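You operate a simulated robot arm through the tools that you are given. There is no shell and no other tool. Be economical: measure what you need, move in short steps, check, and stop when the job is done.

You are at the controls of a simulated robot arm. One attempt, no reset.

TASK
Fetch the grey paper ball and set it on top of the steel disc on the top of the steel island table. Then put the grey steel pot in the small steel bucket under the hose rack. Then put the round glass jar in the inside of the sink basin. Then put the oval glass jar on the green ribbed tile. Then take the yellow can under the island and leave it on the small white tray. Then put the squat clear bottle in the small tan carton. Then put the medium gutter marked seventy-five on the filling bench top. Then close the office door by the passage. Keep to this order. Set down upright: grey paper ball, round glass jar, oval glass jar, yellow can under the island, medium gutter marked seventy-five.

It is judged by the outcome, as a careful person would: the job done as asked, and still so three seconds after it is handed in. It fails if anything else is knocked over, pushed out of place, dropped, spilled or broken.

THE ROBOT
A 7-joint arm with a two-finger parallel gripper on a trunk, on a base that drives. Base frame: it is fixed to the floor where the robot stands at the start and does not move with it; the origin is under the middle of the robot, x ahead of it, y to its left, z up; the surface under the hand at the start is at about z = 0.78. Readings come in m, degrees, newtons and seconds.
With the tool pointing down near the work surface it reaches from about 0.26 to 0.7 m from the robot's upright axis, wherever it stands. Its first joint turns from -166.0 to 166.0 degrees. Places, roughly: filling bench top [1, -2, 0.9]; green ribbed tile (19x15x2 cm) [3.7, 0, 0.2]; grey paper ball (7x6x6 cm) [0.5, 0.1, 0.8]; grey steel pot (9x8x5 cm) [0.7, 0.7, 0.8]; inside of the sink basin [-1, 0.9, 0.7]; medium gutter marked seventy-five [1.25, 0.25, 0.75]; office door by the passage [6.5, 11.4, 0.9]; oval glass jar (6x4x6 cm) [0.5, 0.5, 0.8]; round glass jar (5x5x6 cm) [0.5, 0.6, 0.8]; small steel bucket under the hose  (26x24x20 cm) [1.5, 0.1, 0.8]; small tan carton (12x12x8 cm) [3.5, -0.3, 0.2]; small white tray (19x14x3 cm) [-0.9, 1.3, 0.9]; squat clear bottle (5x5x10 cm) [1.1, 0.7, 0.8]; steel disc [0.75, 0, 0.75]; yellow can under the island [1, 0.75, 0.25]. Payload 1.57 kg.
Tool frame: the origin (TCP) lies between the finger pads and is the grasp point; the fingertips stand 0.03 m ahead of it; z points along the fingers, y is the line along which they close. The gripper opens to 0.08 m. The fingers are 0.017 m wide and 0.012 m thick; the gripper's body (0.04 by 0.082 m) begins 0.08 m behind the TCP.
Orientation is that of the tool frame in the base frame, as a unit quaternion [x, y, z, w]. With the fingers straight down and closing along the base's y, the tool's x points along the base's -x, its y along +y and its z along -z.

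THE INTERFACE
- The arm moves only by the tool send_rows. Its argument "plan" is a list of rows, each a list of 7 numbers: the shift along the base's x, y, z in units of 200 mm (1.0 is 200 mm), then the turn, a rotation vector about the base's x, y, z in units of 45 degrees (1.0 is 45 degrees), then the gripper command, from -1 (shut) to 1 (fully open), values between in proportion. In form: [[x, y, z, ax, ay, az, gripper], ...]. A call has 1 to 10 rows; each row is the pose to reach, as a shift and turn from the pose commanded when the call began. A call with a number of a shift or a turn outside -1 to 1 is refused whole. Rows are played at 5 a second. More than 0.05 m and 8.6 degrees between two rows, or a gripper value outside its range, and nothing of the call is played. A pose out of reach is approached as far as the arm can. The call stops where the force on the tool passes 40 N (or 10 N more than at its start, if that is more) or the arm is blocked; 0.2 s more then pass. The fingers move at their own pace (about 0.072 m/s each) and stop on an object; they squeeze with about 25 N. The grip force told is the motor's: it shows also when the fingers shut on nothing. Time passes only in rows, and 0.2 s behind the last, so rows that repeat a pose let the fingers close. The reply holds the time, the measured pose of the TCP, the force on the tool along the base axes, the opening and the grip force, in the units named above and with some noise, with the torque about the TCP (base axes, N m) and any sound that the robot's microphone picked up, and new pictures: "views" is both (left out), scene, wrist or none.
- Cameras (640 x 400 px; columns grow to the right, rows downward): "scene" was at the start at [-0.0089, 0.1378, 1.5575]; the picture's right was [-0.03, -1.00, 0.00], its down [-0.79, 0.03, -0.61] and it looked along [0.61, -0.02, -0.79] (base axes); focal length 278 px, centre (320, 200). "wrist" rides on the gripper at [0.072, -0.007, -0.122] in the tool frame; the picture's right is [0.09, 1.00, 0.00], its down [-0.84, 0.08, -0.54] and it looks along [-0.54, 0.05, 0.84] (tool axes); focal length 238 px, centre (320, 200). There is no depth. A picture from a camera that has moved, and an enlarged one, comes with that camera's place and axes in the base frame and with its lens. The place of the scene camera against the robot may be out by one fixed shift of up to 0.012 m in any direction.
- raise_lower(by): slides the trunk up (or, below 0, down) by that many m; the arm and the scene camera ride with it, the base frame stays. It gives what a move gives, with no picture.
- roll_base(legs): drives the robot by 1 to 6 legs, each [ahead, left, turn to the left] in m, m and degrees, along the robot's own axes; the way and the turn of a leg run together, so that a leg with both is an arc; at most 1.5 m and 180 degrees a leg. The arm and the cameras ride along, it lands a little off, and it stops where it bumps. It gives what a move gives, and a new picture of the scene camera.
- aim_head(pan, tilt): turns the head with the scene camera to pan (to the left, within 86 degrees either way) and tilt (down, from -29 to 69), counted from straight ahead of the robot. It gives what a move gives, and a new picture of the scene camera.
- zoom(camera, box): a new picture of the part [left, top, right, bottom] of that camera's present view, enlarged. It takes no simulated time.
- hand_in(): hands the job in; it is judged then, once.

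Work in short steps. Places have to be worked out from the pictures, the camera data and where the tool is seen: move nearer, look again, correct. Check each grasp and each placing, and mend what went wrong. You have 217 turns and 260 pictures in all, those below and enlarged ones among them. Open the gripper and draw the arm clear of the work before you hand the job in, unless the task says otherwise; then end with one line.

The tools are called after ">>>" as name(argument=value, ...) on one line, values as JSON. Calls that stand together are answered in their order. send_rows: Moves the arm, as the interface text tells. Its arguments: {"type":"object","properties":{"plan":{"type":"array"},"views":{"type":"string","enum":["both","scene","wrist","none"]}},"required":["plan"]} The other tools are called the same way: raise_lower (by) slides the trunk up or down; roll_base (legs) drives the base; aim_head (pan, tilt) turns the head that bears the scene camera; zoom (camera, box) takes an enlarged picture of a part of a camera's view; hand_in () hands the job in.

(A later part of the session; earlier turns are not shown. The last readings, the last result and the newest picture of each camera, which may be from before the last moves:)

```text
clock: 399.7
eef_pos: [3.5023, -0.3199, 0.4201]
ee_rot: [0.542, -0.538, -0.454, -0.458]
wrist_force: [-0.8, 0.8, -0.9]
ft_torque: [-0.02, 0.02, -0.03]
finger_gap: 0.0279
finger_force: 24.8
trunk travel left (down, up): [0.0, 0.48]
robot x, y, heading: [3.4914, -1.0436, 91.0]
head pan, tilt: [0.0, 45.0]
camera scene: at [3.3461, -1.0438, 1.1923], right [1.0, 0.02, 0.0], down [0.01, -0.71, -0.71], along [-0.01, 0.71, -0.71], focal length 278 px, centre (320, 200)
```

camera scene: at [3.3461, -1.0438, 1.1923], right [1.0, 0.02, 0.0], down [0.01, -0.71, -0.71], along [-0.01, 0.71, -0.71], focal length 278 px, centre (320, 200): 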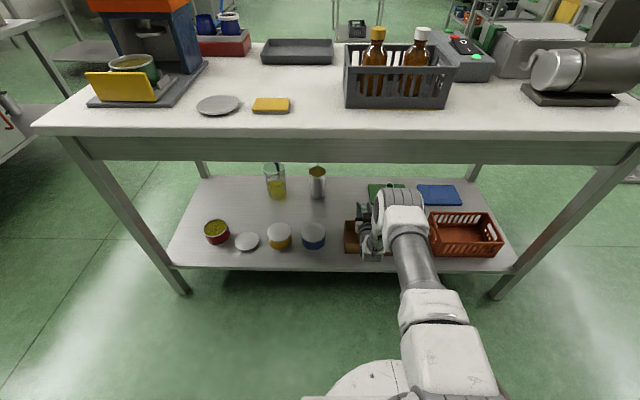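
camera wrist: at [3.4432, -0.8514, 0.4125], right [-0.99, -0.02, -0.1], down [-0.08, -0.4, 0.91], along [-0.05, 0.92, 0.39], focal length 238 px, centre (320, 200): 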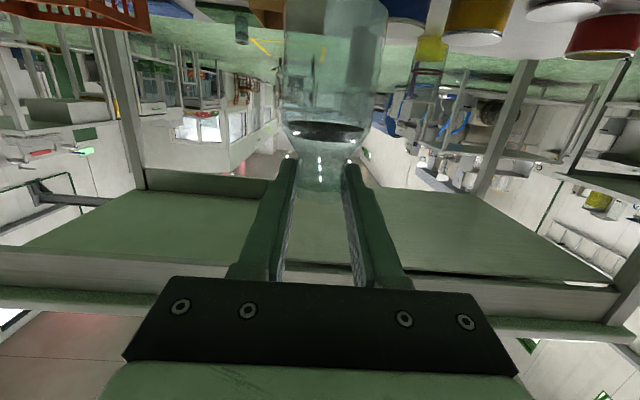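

Now lower into the carton.

>>> send_rows(plan=[[0.005, 0, -0.15, 0, 0, 0, -0.6], [0.005, 0, -0.3, 0, 0, 0, -0.6], [0.005, 0, -0.42, 0, 0, 0, -0.6], [0.005, 0, -0.5, 0, 0, 0, -0.6], [0.005, 0, -0.53, 0, 0, 0, -0.6]], views="none")

>>> zoom(camera="scene", box=[300, 160, 460, 280])

>>> zoom(camera="wrist", box=[100, 0, 540, 260])

```text
clock: 400.9
eef_pos: [3.5033, -0.3181, 0.3202]
ee_rot: [0.54, -0.536, -0.457, -0.461]
wrist_force: [1.2, -0.6, 18.0]
ft_torque: [-0.06, 0.18, 0.06]
finger_gap: 0.0282
finger_force: 25.0
trunk travel left (down, up): [0.0, 0.48]
robot x, y, heading: [3.4911, -1.0429, 90.9]
head pan, tilt: [0.0, 45.0]
```

```text
3.33 times, centred on (380, 220) of scene
camera zoom: at [3.3461, -1.0451, 1.1927], right [1.0, 0.02, 0.0], down [0.01, -0.71, -0.71], along [-0.01, 0.71, -0.71], focal length 927 px, centre (120, 133)
```

zoom: 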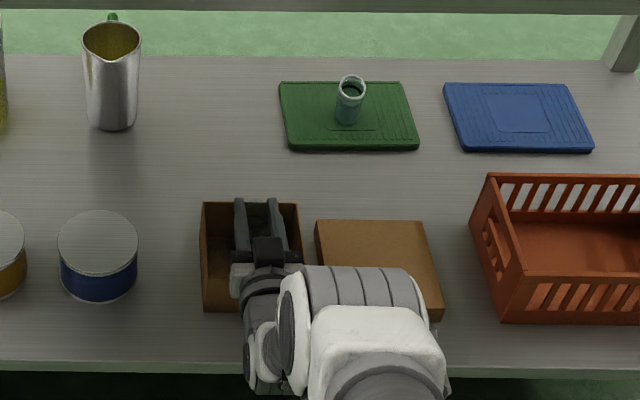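

```text
1.45 times, centred on (320, 130) of wrist
camera zoom: at [3.5096, -0.4498, 0.267], right [-0.99, -0.01, -0.1], down [-0.08, -0.4, 0.91], along [-0.05, 0.91, 0.4], focal length 347 px, centre (320, 302)
```

zoom: 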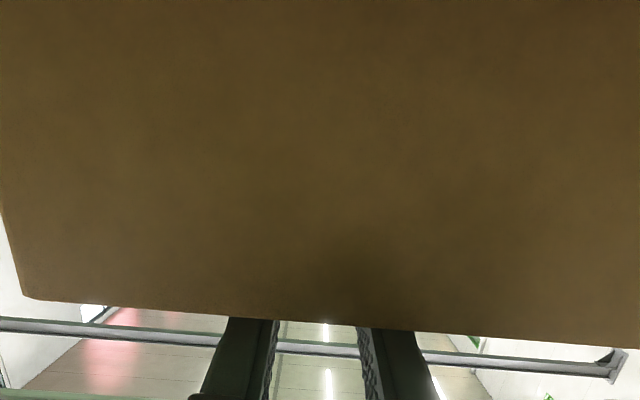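

Contact (18 N) consistent with the bottle on the carton floor. Ease off 1 mm, open, and check the bottle stays.

>>> send_rows(plan=[[0, 0, 0.006, 0, 0, 0, -0.6], [0, 0, 0.006, 0, 0, 0, -0.15], [0, 0, 0.006, 0, 0, 0, 0.15], [0, 0, 0.006, 0, 0, 0, 0.3], [0, 0, 0.1, 0, 0, 0, 0.3], [0, 0, 0.25, 0, 0, 0, 0.3]], views="none")

>>> zoom(camera="scene", box=[300, 160, 460, 280])

>>> zoom(camera="wrist", box=[100, 0, 540, 260])

```text
clock: 402.3
eef_pos: [3.504, -0.3215, 0.3637]
ee_rot: [0.542, -0.539, -0.453, -0.458]
wrist_force: [0.3, 0.2, 0.3]
ft_torque: [0.0, 0.02, 0.0]
finger_gap: 0.0521
finger_force: 0.2
trunk travel left (down, up): [0.0, 0.48]
robot x, y, heading: [3.4896, -1.0435, 91.0]
head pan, tilt: [0.0, 45.0]
```

```text
3.33 times, centred on (380, 220) of scene
camera zoom: at [3.3461, -1.0438, 1.1923], right [1.0, 0.02, 0.0], down [0.01, -0.71, -0.71], along [-0.01, 0.71, -0.71], focal length 927 px, centre (120, 133)
```

zoom: 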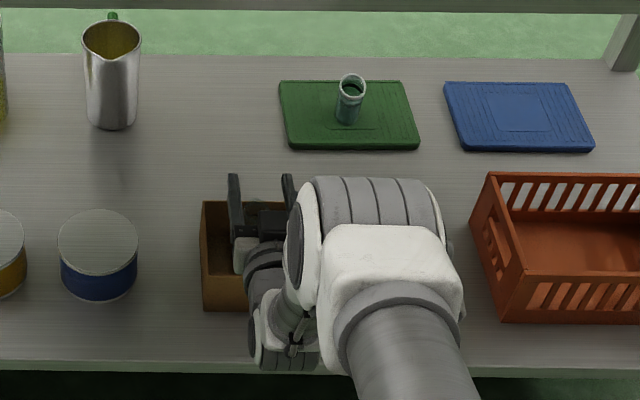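

```text
1.45 times, centred on (320, 130) of wrist
camera zoom: at [3.5097, -0.4526, 0.3135], right [-0.99, -0.01, -0.1], down [-0.09, -0.39, 0.92], along [-0.05, 0.92, 0.39], focal length 347 px, centre (320, 302)
```

zoom: 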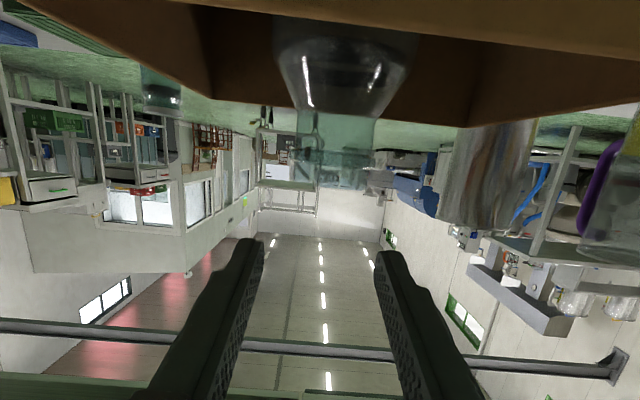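

Bottle stands in the carton. Lift 1.5 cm more and drive straight back out.

>>> send_rows(plan=[[0, 0, 0.04, 0, 0, 0, 0.3], [0, 0, 0.08, 0, 0, 0, 0.3]], views="none")

>>> roll_base(legs=[[-0.35, 0, 0]])

>>> zoom(camera="scene", box=[300, 120, 460, 240])

```text
clock: 402.9
eef_pos: [3.5038, -0.3199, 0.3805]
ee_rot: [0.541, -0.539, -0.453, -0.459]
wrist_force: [0.1, 0.1, 0.6]
ft_torque: [-0.03, 0.02, -0.02]
finger_gap: 0.0522
finger_force: 0.1
trunk travel left (down, up): [0.0, 0.48]
robot x, y, heading: [3.4892, -1.0433, 91.0]
head pan, tilt: [0.0, 45.0]
```

```text
clock: 405.8
eef_pos: [3.5122, -0.6681, 0.3806]
ee_rot: [0.541, -0.539, -0.453, -0.459]
wrist_force: [-0.4, -0.5, -0.2]
ft_torque: [0.01, 0.02, 0.0]
finger_gap: 0.052
finger_force: 0.3
trunk travel left (down, up): [0.0, 0.48]
robot x, y, heading: [3.4942, -1.3889, 90.9]
head pan, tilt: [0.0, 45.0]
camera scene: at [3.3518, -1.3913, 1.1923], right [1.0, 0.01, 0.0], down [0.01, -0.71, -0.71], along [-0.01, 0.71, -0.71], focal length 278 px, centre (320, 200)
```

scene: 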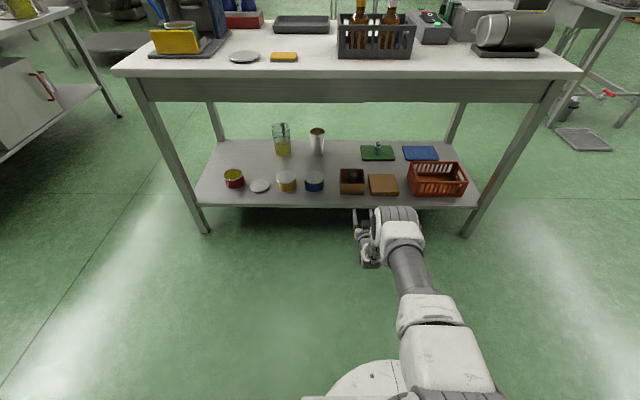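

```text
3.33 times, centred on (380, 180) of scene
camera zoom: at [3.3518, -1.3913, 1.1923], right [1.0, 0.01, 0.0], down [0.01, -0.71, -0.71], along [-0.01, 0.71, -0.71], focal length 927 px, centre (120, 267)
```

zoom: 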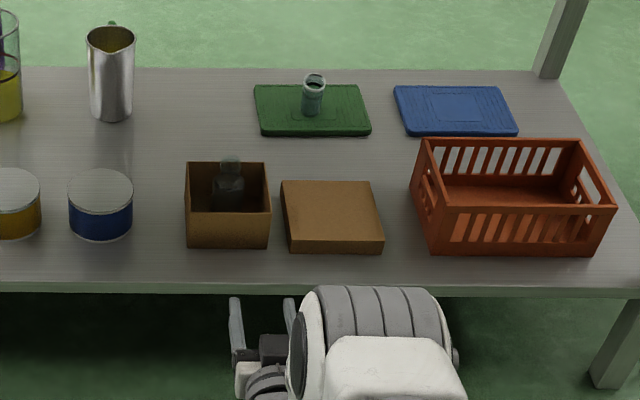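

Bottle is in the carton and everything is undisturbed. Raise the trunk, retract and re-orient the tool to point down before driving to the gutter.

>>> raise_lower(by=0.4)

>>> send_rows(plan=[[0, -0.15, 0.15, 0, 0, 0, 1], [0, -0.3, 0.3, -0.12, 0, 0, 1], [0, -0.45, 0.45, -0.27, 0, 0, 1], [0, -0.6, 0.6, -0.42, 0, 0, 1], [0, -0.7, 0.75, -0.57, 0, 0, 1], [0, -0.8, 0.85, -0.72, 0, 0, 1], [0, -0.8, 0.95, -0.87, 0, 0, 1]], views="none")

>>> send_rows(plan=[[0, 0, 0.1, -0.15, 0, 0, 1], [0, 0, 0.2, -0.3, 0, 0, 1], [0, 0, 0.3, -0.45, 0, 0, 1], [0, 0, 0.4, -0.6, 0, 0, 1], [0, 0, 0.5, -0.75, 0, 0, 1], [0, 0, 0.5, -0.88, 0, 0, 1]], views="none")

```text
clock: 409.6
eef_pos: [3.5112, -0.6681, 0.7795]
ee_rot: [0.541, -0.539, -0.453, -0.459]
wrist_force: [-0.5, -0.8, 0.6]
ft_torque: [0.02, -0.02, -0.06]
finger_gap: 0.0518
finger_force: 0.2
trunk travel left (down, up): [-0.4, 0.08]
robot x, y, heading: [3.4957, -1.3917, 90.9]
head pan, tilt: [0.0, 45.0]
```

```text
clock: 411.2
eef_pos: [3.5118, -0.8288, 0.9703]
ee_rot: [0.664, -0.66, -0.246, -0.251]
wrist_force: [-0.3, 0.0, -0.4]
ft_torque: [0.02, -0.03, 0.01]
finger_gap: 0.08
finger_force: 0.0
trunk travel left (down, up): [-0.4, 0.08]
robot x, y, heading: [3.4942, -1.3924, 91.0]
head pan, tilt: [0.0, 45.0]
```

```text
clock: 412.6
eef_pos: [3.5118, -0.8281, 1.0695]
ee_rot: [0.71, -0.704, -0.008, -0.012]
wrist_force: [-0.2, -0.1, 0.3]
ft_torque: [0.04, 0.02, -0.03]
finger_gap: 0.08
finger_force: 0.0
trunk travel left (down, up): [-0.4, 0.08]
robot x, y, heading: [3.4919, -1.3917, 90.7]
head pan, tilt: [0.0, 45.0]
```

>>> roll_base(legs=[[0, 1.4, 0], [0, 0, 89]])

>>> roll_base(legs=[[0, -1.5, 0], [0, -0.2, 0]])

>>> zoom(camera="scene", box=[260, 60, 460, 220])

```text
clock: 419.6
eef_pos: [2.5427, -0.8402, 1.0699]
ee_rot: [0.717, -0.697, -0.01, -0.011]
wrist_force: [0.4, 0.0, 0.3]
ft_torque: [0.01, -0.05, 0.01]
finger_gap: 0.08
finger_force: 0.1
trunk travel left (down, up): [-0.4, 0.08]
robot x, y, heading: [2.5338, -1.4022, 92.0]
head pan, tilt: [0.0, 45.0]
stopped in leg 1: the robot was blocked; the commanded pose is now the measured one
camera scene: at [2.3929, -1.4062, 1.5923], right [1.0, 0.03, 0.0], down [0.02, -0.71, -0.71], along [-0.02, 0.71, -0.71], focal length 278 px, centre (320, 200)
```

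scene: 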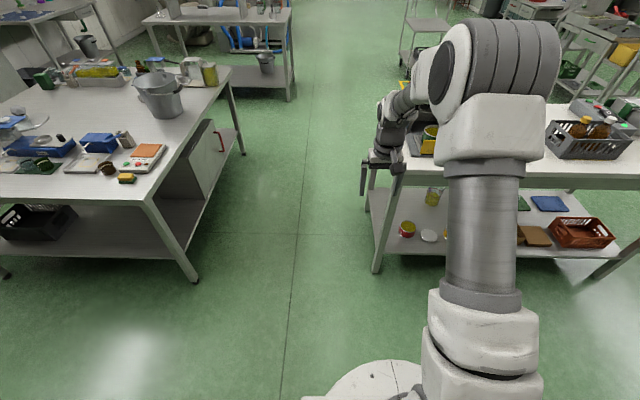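

```text
clock: 432.8
eef_pos: [4.2564, -0.802, 1.0715]
ee_rot: [0.713, -0.701, -0.01, -0.011]
wrist_force: [-0.3, 0.4, -0.1]
ft_torque: [0.03, -0.01, 0.0]
finger_gap: 0.0799
finger_force: 0.1
trunk travel left (down, up): [-0.4, 0.08]
robot x, y, heading: [4.2456, -1.3675, 91.2]
head pan, tilt: [0.0, 45.0]
camera scene: at [4.1014, -1.3666, 1.5923], right [1.0, 0.02, 0.0], down [0.01, -0.71, -0.71], along [-0.01, 0.71, -0.71], focal length 278 px, centre (320, 200)
```

scene: 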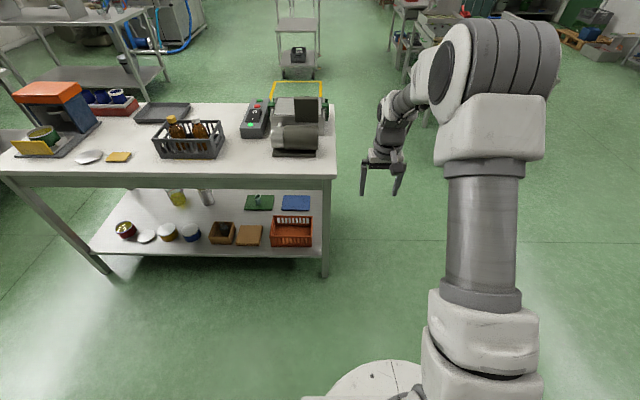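

```text
2.50 times, centred on (360, 140) of scene
camera zoom: at [4.1014, -1.3666, 1.5923], right [1.0, 0.02, 0.0], down [0.01, -0.71, -0.71], along [-0.01, 0.71, -0.71], focal length 695 px, centre (220, 350)
```

zoom: 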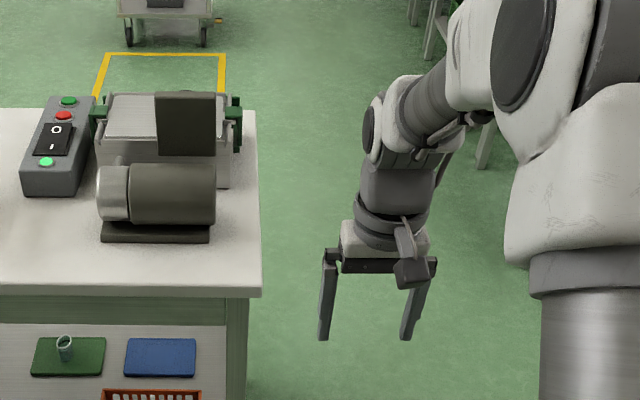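

A bump stopped the earlier leg at x≈2.53 (probably the stool by the wall) and the following batch then drove the other way. Nothing was in that path. Re-plan: retract the arm, move closer to the bench (y≈−1.15), square up and look before moving west.

>>> send_rows(plan=[[0, -0.2, 0, 0, 0, 0, 1], [0, -0.4, 0, 0, 0, 0, 1], [0, -0.6, 0, 0, 0, 0, 1]], views="none")

>>> roll_base(legs=[[0.2, 0, -1.2]])

>>> aim_head(pan=80, tilt=35)

```text
clock: 433.6
eef_pos: [4.2564, -0.9238, 1.0699]
ee_rot: [0.712, -0.702, -0.01, -0.011]
wrist_force: [0.6, 0.0, -0.7]
ft_torque: [0.03, -0.02, -0.01]
finger_gap: 0.0798
finger_force: 0.1
trunk travel left (down, up): [-0.4, 0.08]
robot x, y, heading: [4.2423, -1.3625, 91.1]
head pan, tilt: [0.0, 45.0]
```

```text
clock: 435.5
eef_pos: [4.264, -0.7236, 1.0703]
ee_rot: [-0.705, 0.709, 0.01, 0.011]
wrist_force: [0.5, -0.6, -0.4]
ft_torque: [0.01, 0.01, -0.01]
finger_gap: 0.08
finger_force: 0.0
trunk travel left (down, up): [-0.4, 0.08]
robot x, y, heading: [4.2437, -1.1676, 89.7]
head pan, tilt: [0.0, 45.0]
camera scene: at [4.0999, -1.1642, 1.5923], right [1.0, 0.0, 0.0], down [0.0, -0.71, -0.71], along [0.0, 0.71, -0.71], focal length 278 px, centre (320, 200)
```

scene: 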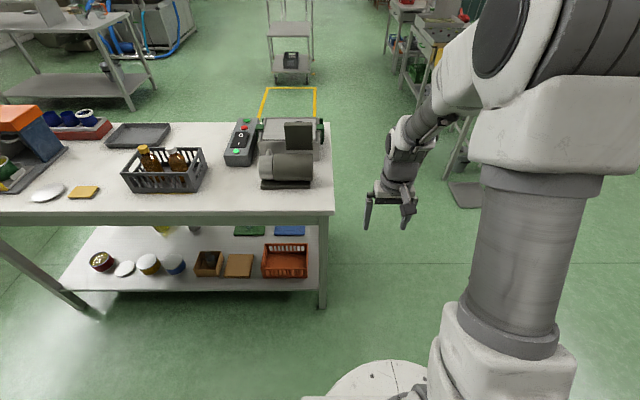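

```text
clock: 437.0
eef_pos: [4.2645, -0.7237, 1.0701]
ee_rot: [-0.705, 0.709, 0.01, 0.011]
wrist_force: [0.3, 0.7, -0.7]
ft_torque: [0.0, 0.02, -0.01]
finger_gap: 0.08
finger_force: 0.0
trunk travel left (down, up): [-0.4, 0.08]
robot x, y, heading: [4.245, -1.1695, 90.0]
head pan, tilt: [80.0, 35.0]
camera scene: at [4.0129, -1.23, 1.6071], right [0.18, 0.98, 0.0], down [0.56, -0.1, -0.82], along [-0.81, 0.15, -0.57], focal length 278 px, centre (320, 200)
```

scene: 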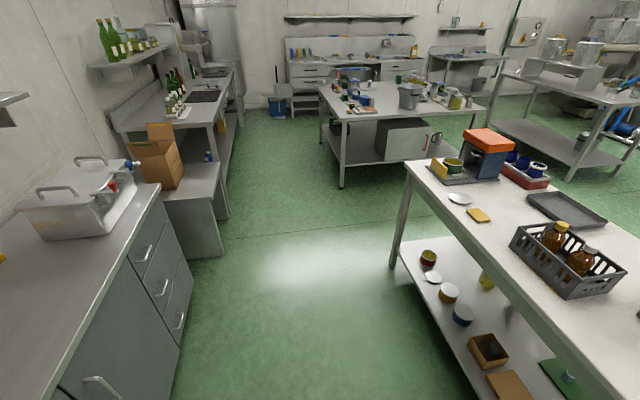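

The stool and furniture look in place. Drive west along y≈−1.17.

>>> roll_base(legs=[[0, 1.45, 0], [0, 0.63, 0]])

```text
clock: 452.8
eef_pos: [2.1828, -0.7183, 1.071]
ee_rot: [-0.705, 0.709, 0.009, 0.011]
wrist_force: [0.0, 0.9, 0.5]
ft_torque: [0.01, 0.04, 0.01]
finger_gap: 0.0799
finger_force: 0.0
trunk travel left (down, up): [-0.4, 0.08]
robot x, y, heading: [2.1642, -1.1586, 89.5]
head pan, tilt: [80.0, 35.0]
camera scene: at [1.9318, -1.2246, 1.6071], right [0.18, 0.98, 0.0], down [0.56, -0.1, -0.82], along [-0.81, 0.14, -0.57], focal length 278 px, centre (320, 200)
```

scene: 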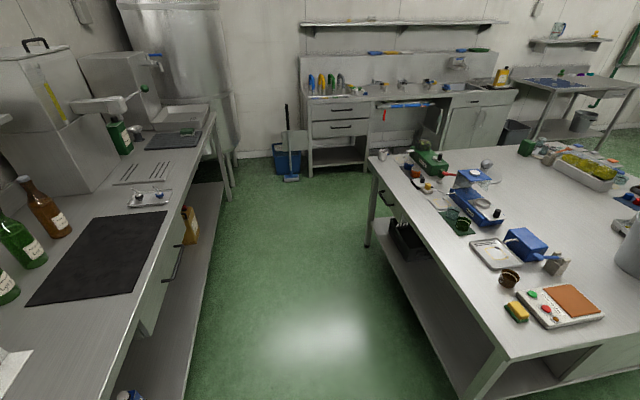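

Corridor north is clear. Drive up to y≈0.33 and turn to face the island.

>>> roll_base(legs=[[1.49, 0, 0.5]])

>>> roll_base(legs=[[0, 0, 90]])

>>> aim_head(pan=0, tilt=45)

```text
clock: 462.7
eef_pos: [2.1617, 0.7718, 1.0688]
ee_rot: [0.713, -0.701, -0.009, -0.011]
wrist_force: [0.5, -0.3, 0.6]
ft_torque: [0.0, -0.03, 0.01]
finger_gap: 0.0798
finger_force: 0.1
trunk travel left (down, up): [-0.4, 0.08]
robot x, y, heading: [2.1534, 0.3325, 91.1]
head pan, tilt: [80.0, 35.0]
camera scene: at [1.9215, 0.2602, 1.6072], right [0.15, 0.99, 0.0], down [0.57, -0.09, -0.82], along [-0.81, 0.13, -0.57], focal length 278 px, centre (320, 200)
```

scene: 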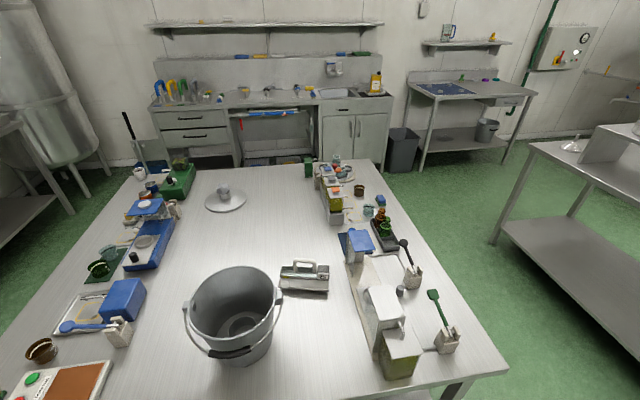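

```text
clock: 468.2
eef_pos: [1.7063, 0.3349, 1.0708]
ee_rot: [1.0, 0.014, -0.014, -0.001]
wrist_force: [-0.3, 0.9, -0.2]
ft_torque: [0.01, -0.01, 0.03]
finger_gap: 0.0797
finger_force: 0.1
trunk travel left (down, up): [-0.4, 0.08]
robot x, y, heading: [2.1498, 0.3249, -178.3]
head pan, tilt: [80.0, 35.0]
camera scene: at [2.2185, 0.1046, 1.6072], right [-0.99, 0.14, 0.0], down [0.08, 0.57, -0.82], along [-0.12, -0.81, -0.57], focal length 278 px, centre (320, 200)
```

scene: 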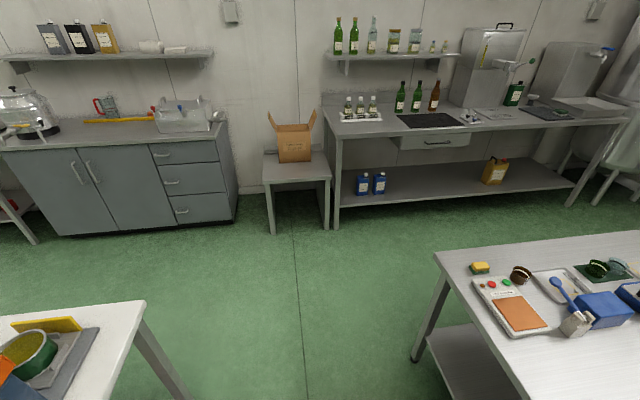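

```text
clock: 469.8
eef_pos: [1.7073, 0.3363, 1.0712]
ee_rot: [1.0, 0.014, -0.015, -0.001]
wrist_force: [0.0, 0.0, 0.6]
ft_torque: [0.02, 0.0, 0.01]
finger_gap: 0.0799
finger_force: 0.1
trunk travel left (down, up): [-0.4, 0.08]
robot x, y, heading: [2.1522, 0.3305, -178.1]
head pan, tilt: [0.0, 45.0]
camera scene: at [2.1499, 0.1892, 1.5923], right [-0.03, 1.0, 0.0], down [0.71, 0.02, -0.71], along [-0.71, -0.02, -0.71], focal length 278 px, centre (320, 200)
```

scene: 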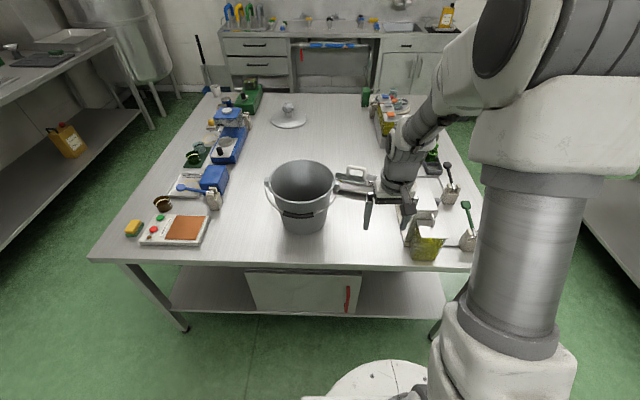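

Gutter ≈(1.26, 0.31). Drive 0.19 m closer and look with the wrist camera.

>>> roll_base(legs=[[0.19, 0, -1]])

>>> send_rows(plan=[[-0.2, -0.03, 0, 0, 0, 0, 1], [-0.4, -0.06, 0, 0, 0, 0, 1], [-0.6, -0.09, 0, 0, 0, 0, 1]], views="wrist")

>>> zoom(camera="wrist", box=[220, 60, 420, 220])

```text
clock: 471.6
eef_pos: [1.5192, 0.338, 1.0701]
ee_rot: [1.0, 0.005, -0.015, -0.001]
wrist_force: [0.2, -0.5, 0.5]
ft_torque: [-0.04, 0.05, 0.01]
finger_gap: 0.0799
finger_force: 0.0
trunk travel left (down, up): [-0.4, 0.08]
robot x, y, heading: [1.9629, 0.3225, -179.4]
head pan, tilt: [0.0, 45.0]
camera scene: at [1.9591, 0.1851, 1.5923], right [-0.01, 1.0, 0.0], down [0.71, 0.01, -0.71], along [-0.71, -0.01, -0.71], focal length 278 px, centre (320, 200)
```

scene: 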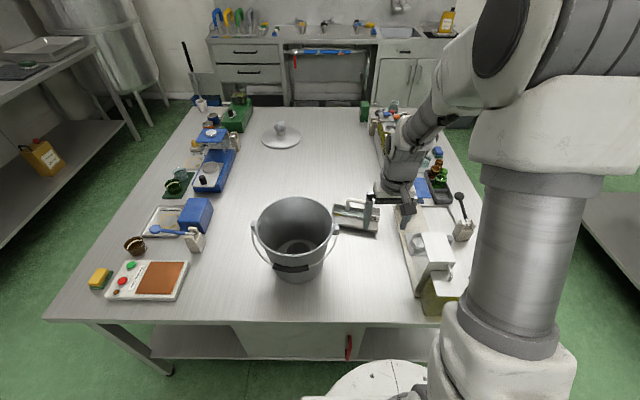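

```text
clock: 472.4
eef_pos: [1.3993, 0.3211, 1.0704]
ee_rot: [1.0, 0.005, -0.015, 0.0]
wrist_force: [0.0, 0.4, 0.0]
ft_torque: [0.0, -0.01, 0.04]
finger_gap: 0.0801
finger_force: 0.0
trunk travel left (down, up): [-0.4, 0.08]
robot x, y, heading: [1.9624, 0.326, -179.3]
head pan, tilt: [0.0, 45.0]
camera wrist: at [1.4734, 0.3279, 1.1892], right [0.1, -0.99, 0.0], down [-0.82, -0.09, 0.57], along [-0.56, -0.05, -0.82], focal length 238 px, centre (320, 200)
```

wrist: 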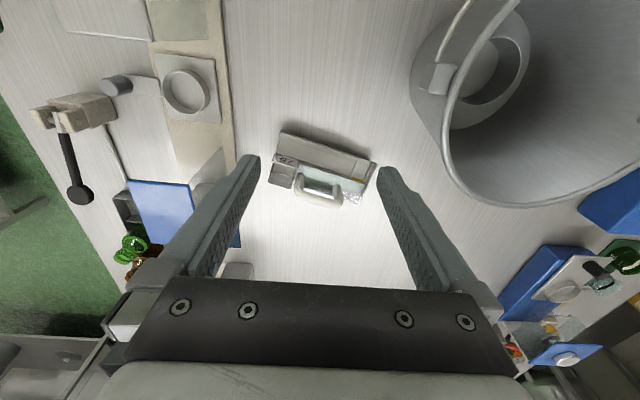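

```text
2.50 times, centred on (320, 140) of wrist
camera zoom: at [1.4734, 0.3279, 1.1892], right [0.1, -0.99, 0.0], down [-0.82, -0.09, 0.57], along [-0.56, -0.05, -0.82], focal length 596 px, centre (320, 350)
```

zoom: 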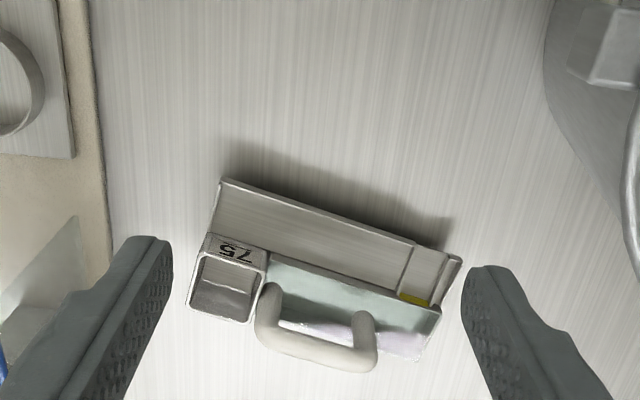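

The "75" gutter has an arched handle whose bar runs ~14° off the y axis. I'll yaw the tool +76° so the fingers close across the bar, while moving above it.

>>> send_rows(plan=[[-0.05, 0, 0, 0, 0, 0.15, 1], [-0.1, 0, 0, 0, 0, 0.3, 1], [-0.15, 0, 0, 0, 0, 0.45, 1], [-0.2, 0, 0, 0, 0, 0.6, 1], [-0.25, 0, 0, 0, 0, 0.75, 1], [-0.3, 0, 0, 0, 0, 0.85, 1]], views="none")

>>> send_rows(plan=[[-0.05, 0, 0, 0, 0, 0.15, 1], [-0.1, 0, 0, 0, 0, 0.3, 1], [-0.15, 0, 0, 0, 0, 0.45, 1], [-0.2, 0, 0, 0, 0, 0.6, 1], [-0.25, 0, 0, 0, 0, 0.75, 1], [-0.3, 0, 0, 0, 0, 0.85, 1]], views="wrist")

>>> zoom(camera="scene", box=[310, 160, 430, 250])

```text
clock: 473.8
eef_pos: [1.3402, 0.3223, 1.0699]
ee_rot: [0.943, 0.334, -0.014, 0.004]
wrist_force: [-1.0, 0.1, 0.7]
ft_torque: [-0.01, 0.03, 0.01]
finger_gap: 0.0798
finger_force: 0.0
trunk travel left (down, up): [-0.4, 0.08]
robot x, y, heading: [1.9625, 0.3272, -179.0]
head pan, tilt: [0.0, 45.0]
```

```text
clock: 475.2
eef_pos: [1.2803, 0.3203, 1.0698]
ee_rot: [0.781, 0.624, -0.012, 0.009]
wrist_force: [-0.3, 0.6, 0.1]
ft_torque: [0.01, -0.01, -0.02]
finger_gap: 0.08
finger_force: 0.1
trunk travel left (down, up): [-0.4, 0.08]
robot x, y, heading: [1.9606, 0.3247, -179.2]
head pan, tilt: [0.0, 45.0]
camera wrist: at [1.2887, 0.3952, 1.1897], right [0.99, -0.13, -0.01], down [-0.1, -0.82, 0.57], along [-0.08, -0.56, -0.82], focal length 238 px, centre (320, 200)
```

wrist: 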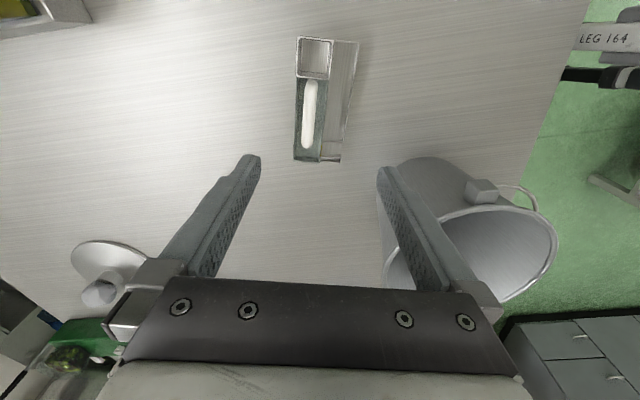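

```text
4.44 times, centred on (370, 205) of scene
camera zoom: at [1.9592, 0.1851, 1.5923], right [-0.01, 1.0, 0.0], down [0.71, 0.01, -0.71], along [-0.71, -0.01, -0.71], focal length 1236 px, centre (98, 178)
```

zoom: 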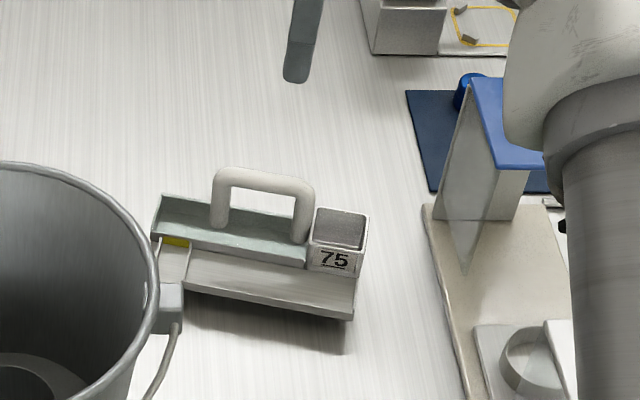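

Handle bar centre triangulates to ≈(1.263, 0.315, 0.881). Move over it to z≈0.95 and look.

>>> send_rows(plan=[[-0.04, -0.01, -0.1, 0, 0, 0, 0.3], [-0.08, -0.02, -0.25, 0, 0, 0, 0.3], [-0.085, -0.027, -0.4, 0, 0, 0, 0.3], [-0.085, -0.027, -0.55, 0, 0, 0, 0.3]], views="wrist")

>>> zoom(camera="wrist", box=[220, 40, 420, 200])

```text
clock: 476.2
eef_pos: [1.2629, 0.3146, 0.96]
ee_rot: [0.782, 0.624, -0.012, 0.008]
wrist_force: [0.3, -0.2, 0.4]
ft_torque: [0.01, 0.01, -0.01]
finger_gap: 0.0518
finger_force: 0.0
trunk travel left (down, up): [-0.4, 0.08]
robot x, y, heading: [1.965, 0.3247, -179.1]
head pan, tilt: [0.0, 45.0]
camera wrist: at [1.2721, 0.3893, 1.0793], right [0.99, -0.13, 0.0], down [-0.11, -0.82, 0.57], along [-0.08, -0.56, -0.82], focal length 238 px, centre (320, 200)
```

wrist: 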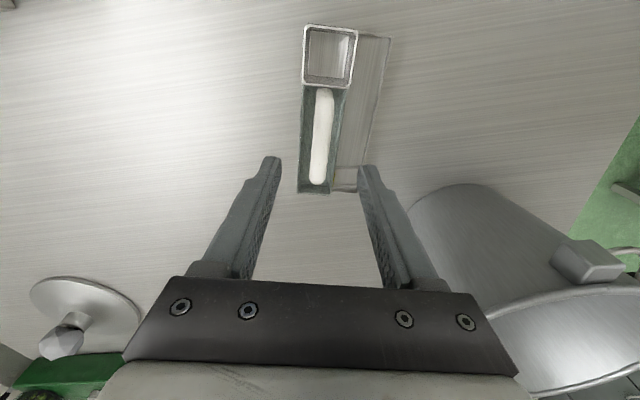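

```text
2.50 times, centred on (320, 120) of wrist
camera zoom: at [1.2721, 0.3893, 1.0793], right [0.99, -0.13, 0.0], down [-0.11, -0.82, 0.57], along [-0.08, -0.56, -0.82], focal length 596 px, centre (320, 400)
```

zoom: 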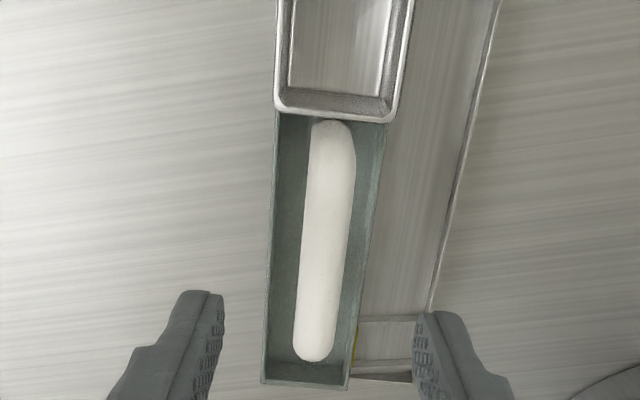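

Bar centre ≈(1.263, 0.320). Shift +5 mm y and descend to TCP z≈0.886.

>>> send_rows(plan=[[0, 0.025, -0.1, 0, 0, 0, 0.3], [0, 0.025, -0.2, 0, 0, 0, 0.3], [0, 0.025, -0.3, 0, 0, 0, 0.3], [0, 0.025, -0.37, 0, 0, 0, 0.3]], views="wrist")

>>> zoom(camera="scene", box=[310, 160, 430, 250])

```text
clock: 477.2
eef_pos: [1.2631, 0.3194, 0.8864]
ee_rot: [0.782, 0.623, -0.013, 0.008]
wrist_force: [0.3, -0.3, -0.9]
ft_torque: [0.01, 0.01, -0.01]
finger_gap: 0.0519
finger_force: 0.0
trunk travel left (down, up): [-0.4, 0.08]
robot x, y, heading: [1.9632, 0.3271, -179.1]
head pan, tilt: [0.0, 45.0]
camera wrist: at [1.2723, 0.3943, 1.0061], right [0.99, -0.13, -0.01], down [-0.11, -0.82, 0.57], along [-0.08, -0.56, -0.82], focal length 238 px, centre (320, 200)
```

wrist: 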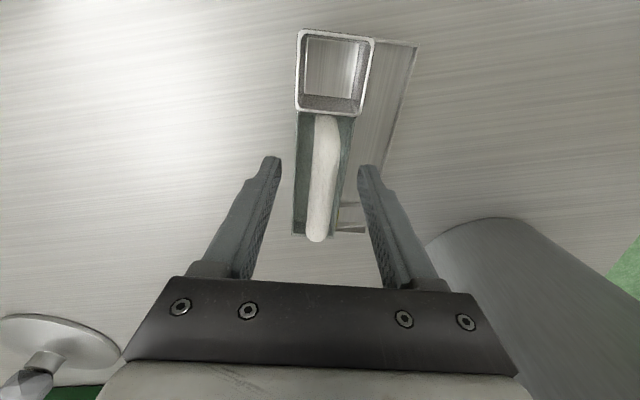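

```text
4.44 times, centred on (370, 205) of scene
camera zoom: at [1.9592, 0.1851, 1.5924], right [-0.01, 1.0, 0.0], down [0.71, 0.01, -0.71], along [-0.71, -0.01, -0.71], focal length 1236 px, centre (98, 178)
```

zoom: 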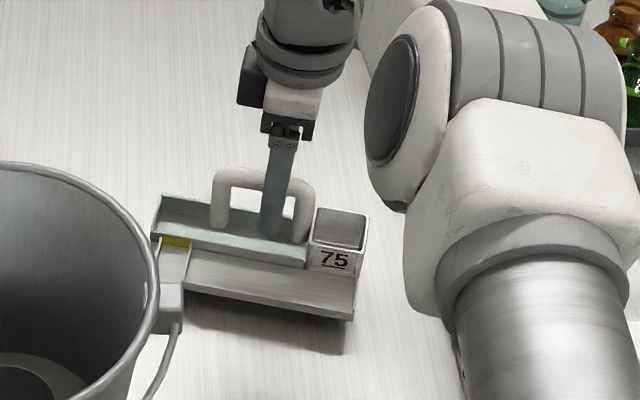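

Fingers straddle the bar. Close and test.

>>> send_rows(plan=[[0, -0.02, 0, 0, 0, 0, 0.3], [0, -0.02, 0, 0, 0, 0, -0.5], [0, -0.02, 0, 0, 0, 0, -1], [0, -0.02, 0, 0, 0, 0, -1], [0, -0.02, 0, 0, 0, 0, -1]], views="none")

```text
clock: 478.4
eef_pos: [1.2629, 0.3161, 0.8872]
ee_rot: [0.782, 0.623, -0.012, 0.008]
wrist_force: [-0.1, 0.5, 0.0]
ft_torque: [0.01, 0.02, -0.05]
finger_gap: 0.0152
finger_force: 25.4
trunk travel left (down, up): [-0.4, 0.08]
robot x, y, heading: [1.9638, 0.3271, -179.4]
head pan, tilt: [0.0, 45.0]
```

>>> send_rows(plan=[[0, 0, 0.03, 0, 0, 0, -1], [0, 0, 0.08, 0, 0, 0, -1], [0, 0, 0.15, 0, 0, 0, -1], [0, 0, 0.25, 0, 0, 0, -1]], views="wrist")

>>> zoom(camera="scene", box=[310, 140, 430, 250])

```text
clock: 479.4
eef_pos: [1.2623, 0.3161, 0.9361]
ee_rot: [0.782, 0.623, -0.012, 0.008]
wrist_force: [0.8, -0.7, -2.2]
ft_torque: [-0.02, 0.02, 0.02]
finger_gap: 0.0152
finger_force: 25.2
trunk travel left (down, up): [-0.4, 0.08]
robot x, y, heading: [1.9626, 0.327, -178.9]
head pan, tilt: [0.0, 45.0]
camera wrist: at [1.2723, 0.3912, 1.0555], right [0.99, -0.13, 0.0], down [-0.11, -0.82, 0.57], along [-0.08, -0.56, -0.82], focal length 238 px, centre (320, 200)
```

wrist: 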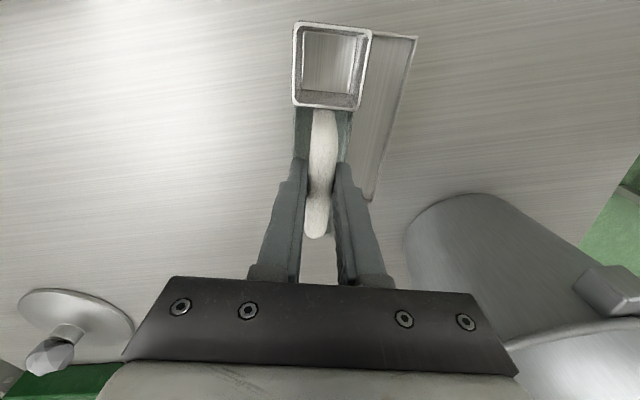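

```text
3.64 times, centred on (370, 195) of scene
camera zoom: at [1.959, 0.1851, 1.5923], right [-0.01, 1.0, 0.0], down [0.71, 0.01, -0.71], along [-0.71, -0.01, -0.71], focal length 1011 px, centre (138, 218)
```

zoom: 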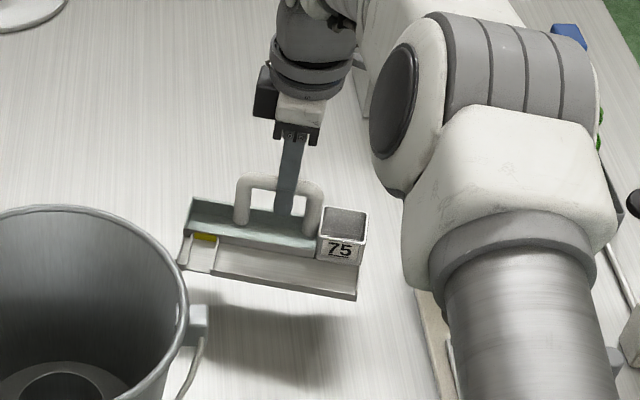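

Lifted level. Raise high over the bucket, then retract.

>>> send_rows(plan=[[0, 0, 0.2, 0, 0, 0, -1], [0, 0, 0.4, 0, 0, 0, -1], [0, 0, 0.6, 0, 0, 0, -1], [0, 0, 0.8, 0, 0, 0, -1], [0, 0, 1, 0, 0, 0, -1]], views="none")

>>> raise_lower(by=0.08)

>>> send_rows(plan=[[0.2, 0, 0, 0, 0, 0, -1], [0.4, 0, 0, 0, 0, 0, -1], [0.6, 0, 0, 0, 0, 0, -1], [0.8, 0, 0, 0, 0, 0, -1], [1, 0, 0, 0, 0, 0, -1]], views="scene")

```text
clock: 480.6
eef_pos: [1.2629, 0.3159, 1.1353]
ee_rot: [0.781, 0.624, -0.011, 0.009]
wrist_force: [-1.0, -0.8, -3.7]
ft_torque: [-0.02, 0.01, -0.01]
finger_gap: 0.0151
finger_force: 25.3
trunk travel left (down, up): [-0.4, 0.08]
robot x, y, heading: [1.9616, 0.3236, -179.1]
head pan, tilt: [0.0, 45.0]
```

```text
clock: 481.8
eef_pos: [1.2628, 0.3159, 1.2153]
ee_rot: [0.782, 0.623, -0.013, 0.009]
wrist_force: [0.8, -0.3, -3.6]
ft_torque: [-0.02, 0.03, -0.01]
finger_gap: 0.015
finger_force: 25.3
trunk travel left (down, up): [-0.48, 0.0]
robot x, y, heading: [1.9634, 0.3237, -179.4]
head pan, tilt: [0.0, 45.0]
```

```text
clock: 483.0
eef_pos: [1.4634, 0.3149, 1.2172]
ee_rot: [0.782, 0.623, -0.012, 0.009]
wrist_force: [0.8, -0.2, -3.9]
ft_torque: [0.04, 0.08, -0.03]
finger_gap: 0.0153
finger_force: 24.9
trunk travel left (down, up): [-0.48, 0.0]
robot x, y, heading: [1.9634, 0.326, -179.2]
head pan, tilt: [0.0, 45.0]
camera scene: at [1.9596, 0.1851, 1.6723], right [-0.01, 1.0, 0.0], down [0.71, 0.01, -0.71], along [-0.71, -0.01, -0.71], focal length 278 px, centre (320, 200)
```

scene: 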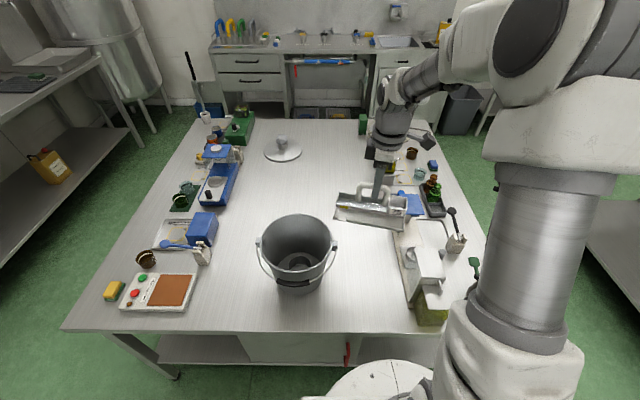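

Retract a little more, then drive: back, left (−y) to the aisle y≈−1.03.

>>> send_rows(plan=[[0.2, 0, 0, 0, 0, 0, -1], [0.4, 0, 0, 0, 0, 0, -1]], views="none")

>>> roll_base(legs=[[-0.2, 0, -1], [0, 1.36, 0]])

```text
clock: 483.6
eef_pos: [1.543, 0.3152, 1.2164]
ee_rot: [0.782, 0.623, -0.013, 0.007]
wrist_force: [1.0, 0.3, -3.1]
ft_torque: [0.02, 0.02, -0.01]
finger_gap: 0.0157
finger_force: 25.5
trunk travel left (down, up): [-0.48, 0.0]
robot x, y, heading: [1.9595, 0.325, -179.0]
head pan, tilt: [0.0, 45.0]
```

```text
clock: 495.4
eef_pos: [1.7357, -1.029, 1.2159]
ee_rot: [0.787, 0.617, -0.013, 0.009]
wrist_force: [-0.2, 0.1, -3.7]
ft_torque: [0.04, 0.01, 0.01]
finger_gap: 0.0156
finger_force: 25.5
trunk travel left (down, up): [-0.48, 0.0]
robot x, y, heading: [2.1544, -1.0278, 179.5]
head pan, tilt: [0.0, 45.0]
camera scene: at [2.1498, -1.1666, 1.6723], right [0.0, 1.0, 0.0], down [0.71, 0.0, -0.71], along [-0.71, 0.0, -0.71], focal length 278 px, centre (320, 200)
```

scene: 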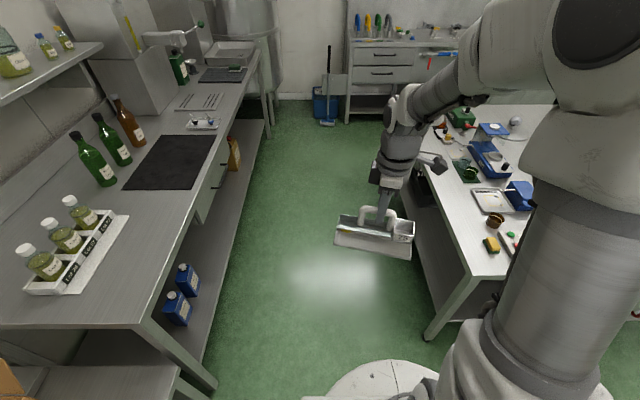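

Free strip on the filling bench: x 1.35–1.8, y −1.62..−1.85, in front of the bottle tray. Drive ahead 0.57 and turn left to face it.

>>> roll_base(legs=[[0.57, 0, 0]])

>>> roll_base(legs=[[0, 0, 90]])

```text
clock: 499.6
eef_pos: [1.1678, -1.0243, 1.2162]
ee_rot: [0.789, 0.615, -0.013, 0.009]
wrist_force: [0.9, -0.1, -3.8]
ft_torque: [0.0, -0.02, -0.04]
finger_gap: 0.0153
finger_force: 24.7
trunk travel left (down, up): [-0.48, 0.0]
robot x, y, heading: [1.5866, -1.0233, 180.0]
head pan, tilt: [0.0, 45.0]
camera scene: at [1.5814, -1.1628, 1.6723], right [0.01, 1.0, 0.0], down [0.71, -0.01, -0.71], along [-0.71, 0.01, -0.71], focal length 278 px, centre (320, 200)
```

scene: 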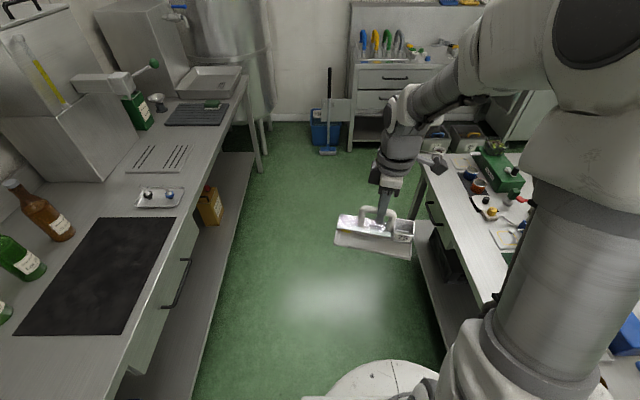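

```text
clock: 505.1
eef_pos: [1.5866, -1.4439, 1.2152]
ee_rot: [0.125, 0.992, -0.003, 0.015]
wrist_force: [0.8, 0.5, -3.4]
ft_torque: [-0.04, 0.01, 0.0]
finger_gap: 0.0154
finger_force: 26.1
trunk travel left (down, up): [-0.48, 0.0]
robot x, y, heading: [1.5877, -1.0225, -90.8]
head pan, tilt: [0.0, 45.0]
camera scene: at [1.7242, -1.0263, 1.6723], right [-1.0, 0.01, 0.0], down [0.01, 0.71, -0.71], along [-0.01, -0.71, -0.71], focal length 278 px, centre (320, 200)
```

scene: 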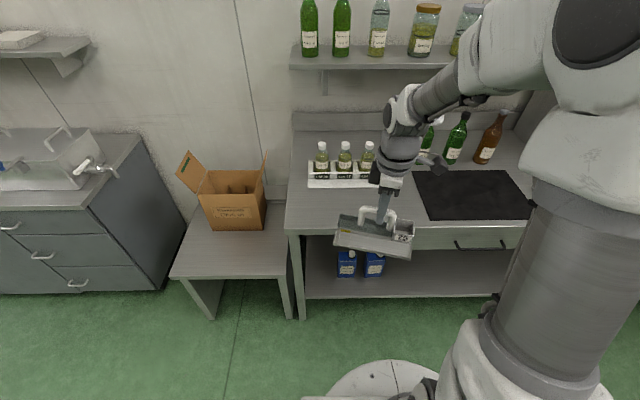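

Drive 0.12 m closer, then extend the arm over (1.59, −1.76).

>>> roll_base(legs=[[0.13, 0, 0]])

>>> send_rows(plan=[[0, -0.2, 0, 0, 0, 0, -1], [0, -0.4, 0, 0, 0, 0, -1], [0, -0.6, 0, 0, 0, 0, -1], [0, -0.8, -0.1, 0, 0, 0, -1], [0, -0.93, -0.25, 0, 0, 0, -1], [0, -0.93, -0.4, 0, 0, 0, -1], [0, -0.93, -0.55, 0, 0, 0, -1]], views="wrist")

>>> zoom(camera="scene", box=[270, 130, 450, 270])

```text
clock: 506.6
eef_pos: [1.5846, -1.5733, 1.2165]
ee_rot: [0.125, 0.992, -0.003, 0.015]
wrist_force: [-0.3, 0.0, -3.2]
ft_torque: [-0.03, 0.01, 0.02]
finger_gap: 0.0155
finger_force: 25.1
trunk travel left (down, up): [-0.48, 0.0]
robot x, y, heading: [1.5849, -1.1532, -90.8]
head pan, tilt: [0.0, 45.0]
camera scene: at [1.7224, -1.156, 1.6723], right [-1.0, 0.01, 0.0], down [0.01, 0.71, -0.71], along [-0.01, -0.71, -0.71], focal length 278 px, centre (320, 200)
```

scene: 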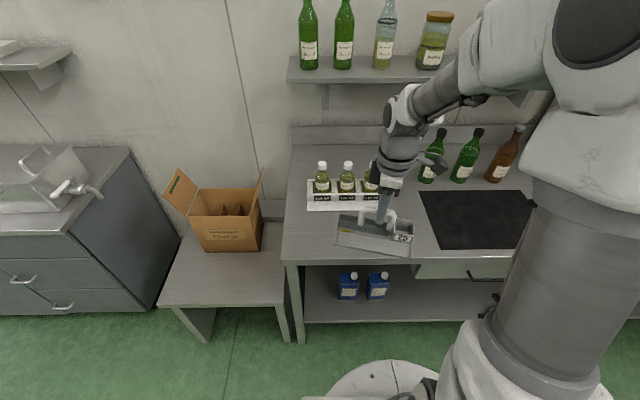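

```text
clock: 508.2
eef_pos: [1.5855, -1.7589, 1.1048]
ee_rot: [0.125, 0.992, -0.003, 0.014]
wrist_force: [0.5, -0.4, -3.0]
ft_torque: [-0.03, -0.01, -0.02]
finger_gap: 0.0156
finger_force: 25.0
trunk travel left (down, up): [-0.48, 0.0]
robot x, y, heading: [1.5834, -1.1499, -90.8]
head pan, tilt: [0.0, 45.0]
camera wrist: at [1.5096, -1.7465, 1.2245], right [0.16, 0.99, 0.0], down [0.81, -0.13, 0.57], along [0.56, -0.09, -0.82], focal length 238 px, centre (320, 200)
```

wrist: 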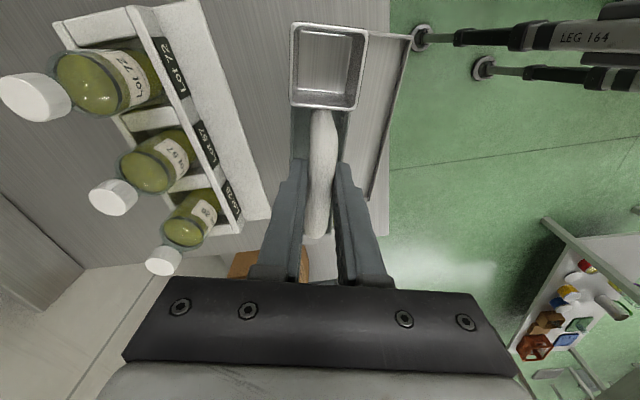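

```text
2.86 times, centred on (360, 200) of scene
camera zoom: at [1.7224, -1.1558, 1.6724], right [-1.0, 0.01, 0.0], down [0.01, 0.71, -0.71], along [-0.01, -0.71, -0.71], focal length 794 px, centre (206, 200)
```

zoom: 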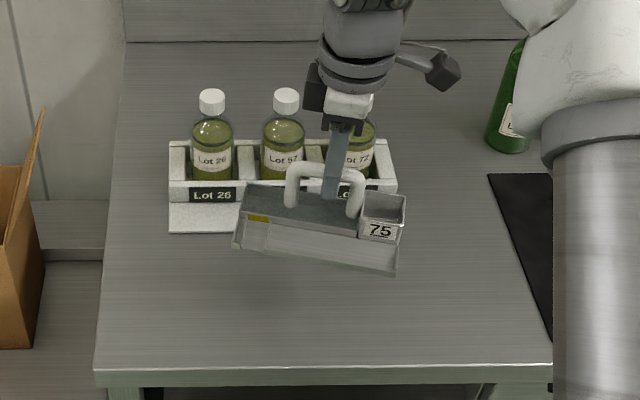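

Square the gutter with the bench (+14° yaw), shift 2.5 cm further from the edge, and lower partway.

>>> send_rows(plan=[[0, -0.05, 0, 0, 0, 0.1, -1], [0, -0.1, 0, 0, 0, 0.2, -1], [0, -0.13, 0, 0, 0, 0.31, -1], [0, -0.13, -0.15, 0, 0, 0.31, -1], [0, -0.13, -0.3, 0, 0, 0.31, -1], [0, -0.13, -0.4, 0, 0, 0.31, -1]], views="wrist")

>>> zoom(camera="scene", box=[270, 130, 450, 270])

```text
clock: 509.6
eef_pos: [1.5844, -1.7844, 1.0266]
ee_rot: [0.004, 1.0, -0.001, 0.016]
wrist_force: [-0.4, 1.1, -3.2]
ft_torque: [-0.01, 0.01, 0.02]
finger_gap: 0.0152
finger_force: 25.2
trunk travel left (down, up): [-0.48, 0.0]
robot x, y, heading: [1.5839, -1.154, -90.6]
head pan, tilt: [0.0, 45.0]
camera wrist: at [1.5084, -1.7903, 1.1448], right [-0.08, 1.0, 0.0], down [0.82, 0.07, 0.57], along [0.56, 0.04, -0.82], focal length 238 px, centre (320, 200)
```

wrist: 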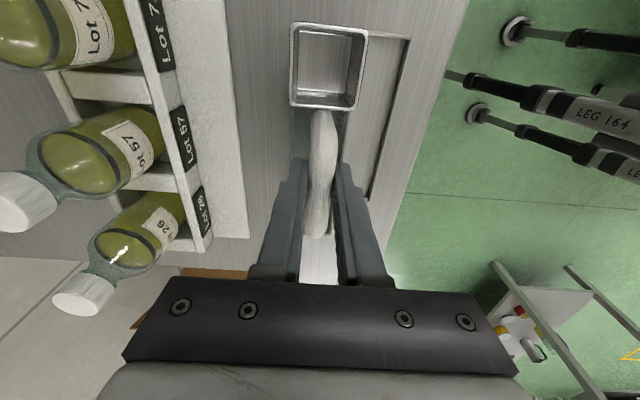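

```text
2.86 times, centred on (360, 200) of scene
camera zoom: at [1.7224, -1.1557, 1.6724], right [-1.0, 0.01, 0.0], down [0.01, 0.71, -0.71], along [-0.01, -0.71, -0.71], focal length 794 px, centre (206, 200)
```

zoom: 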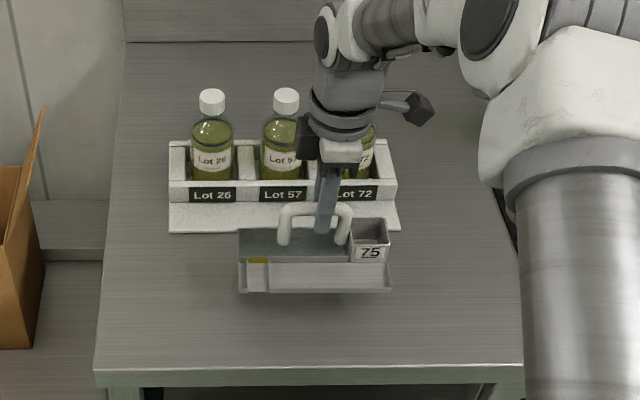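

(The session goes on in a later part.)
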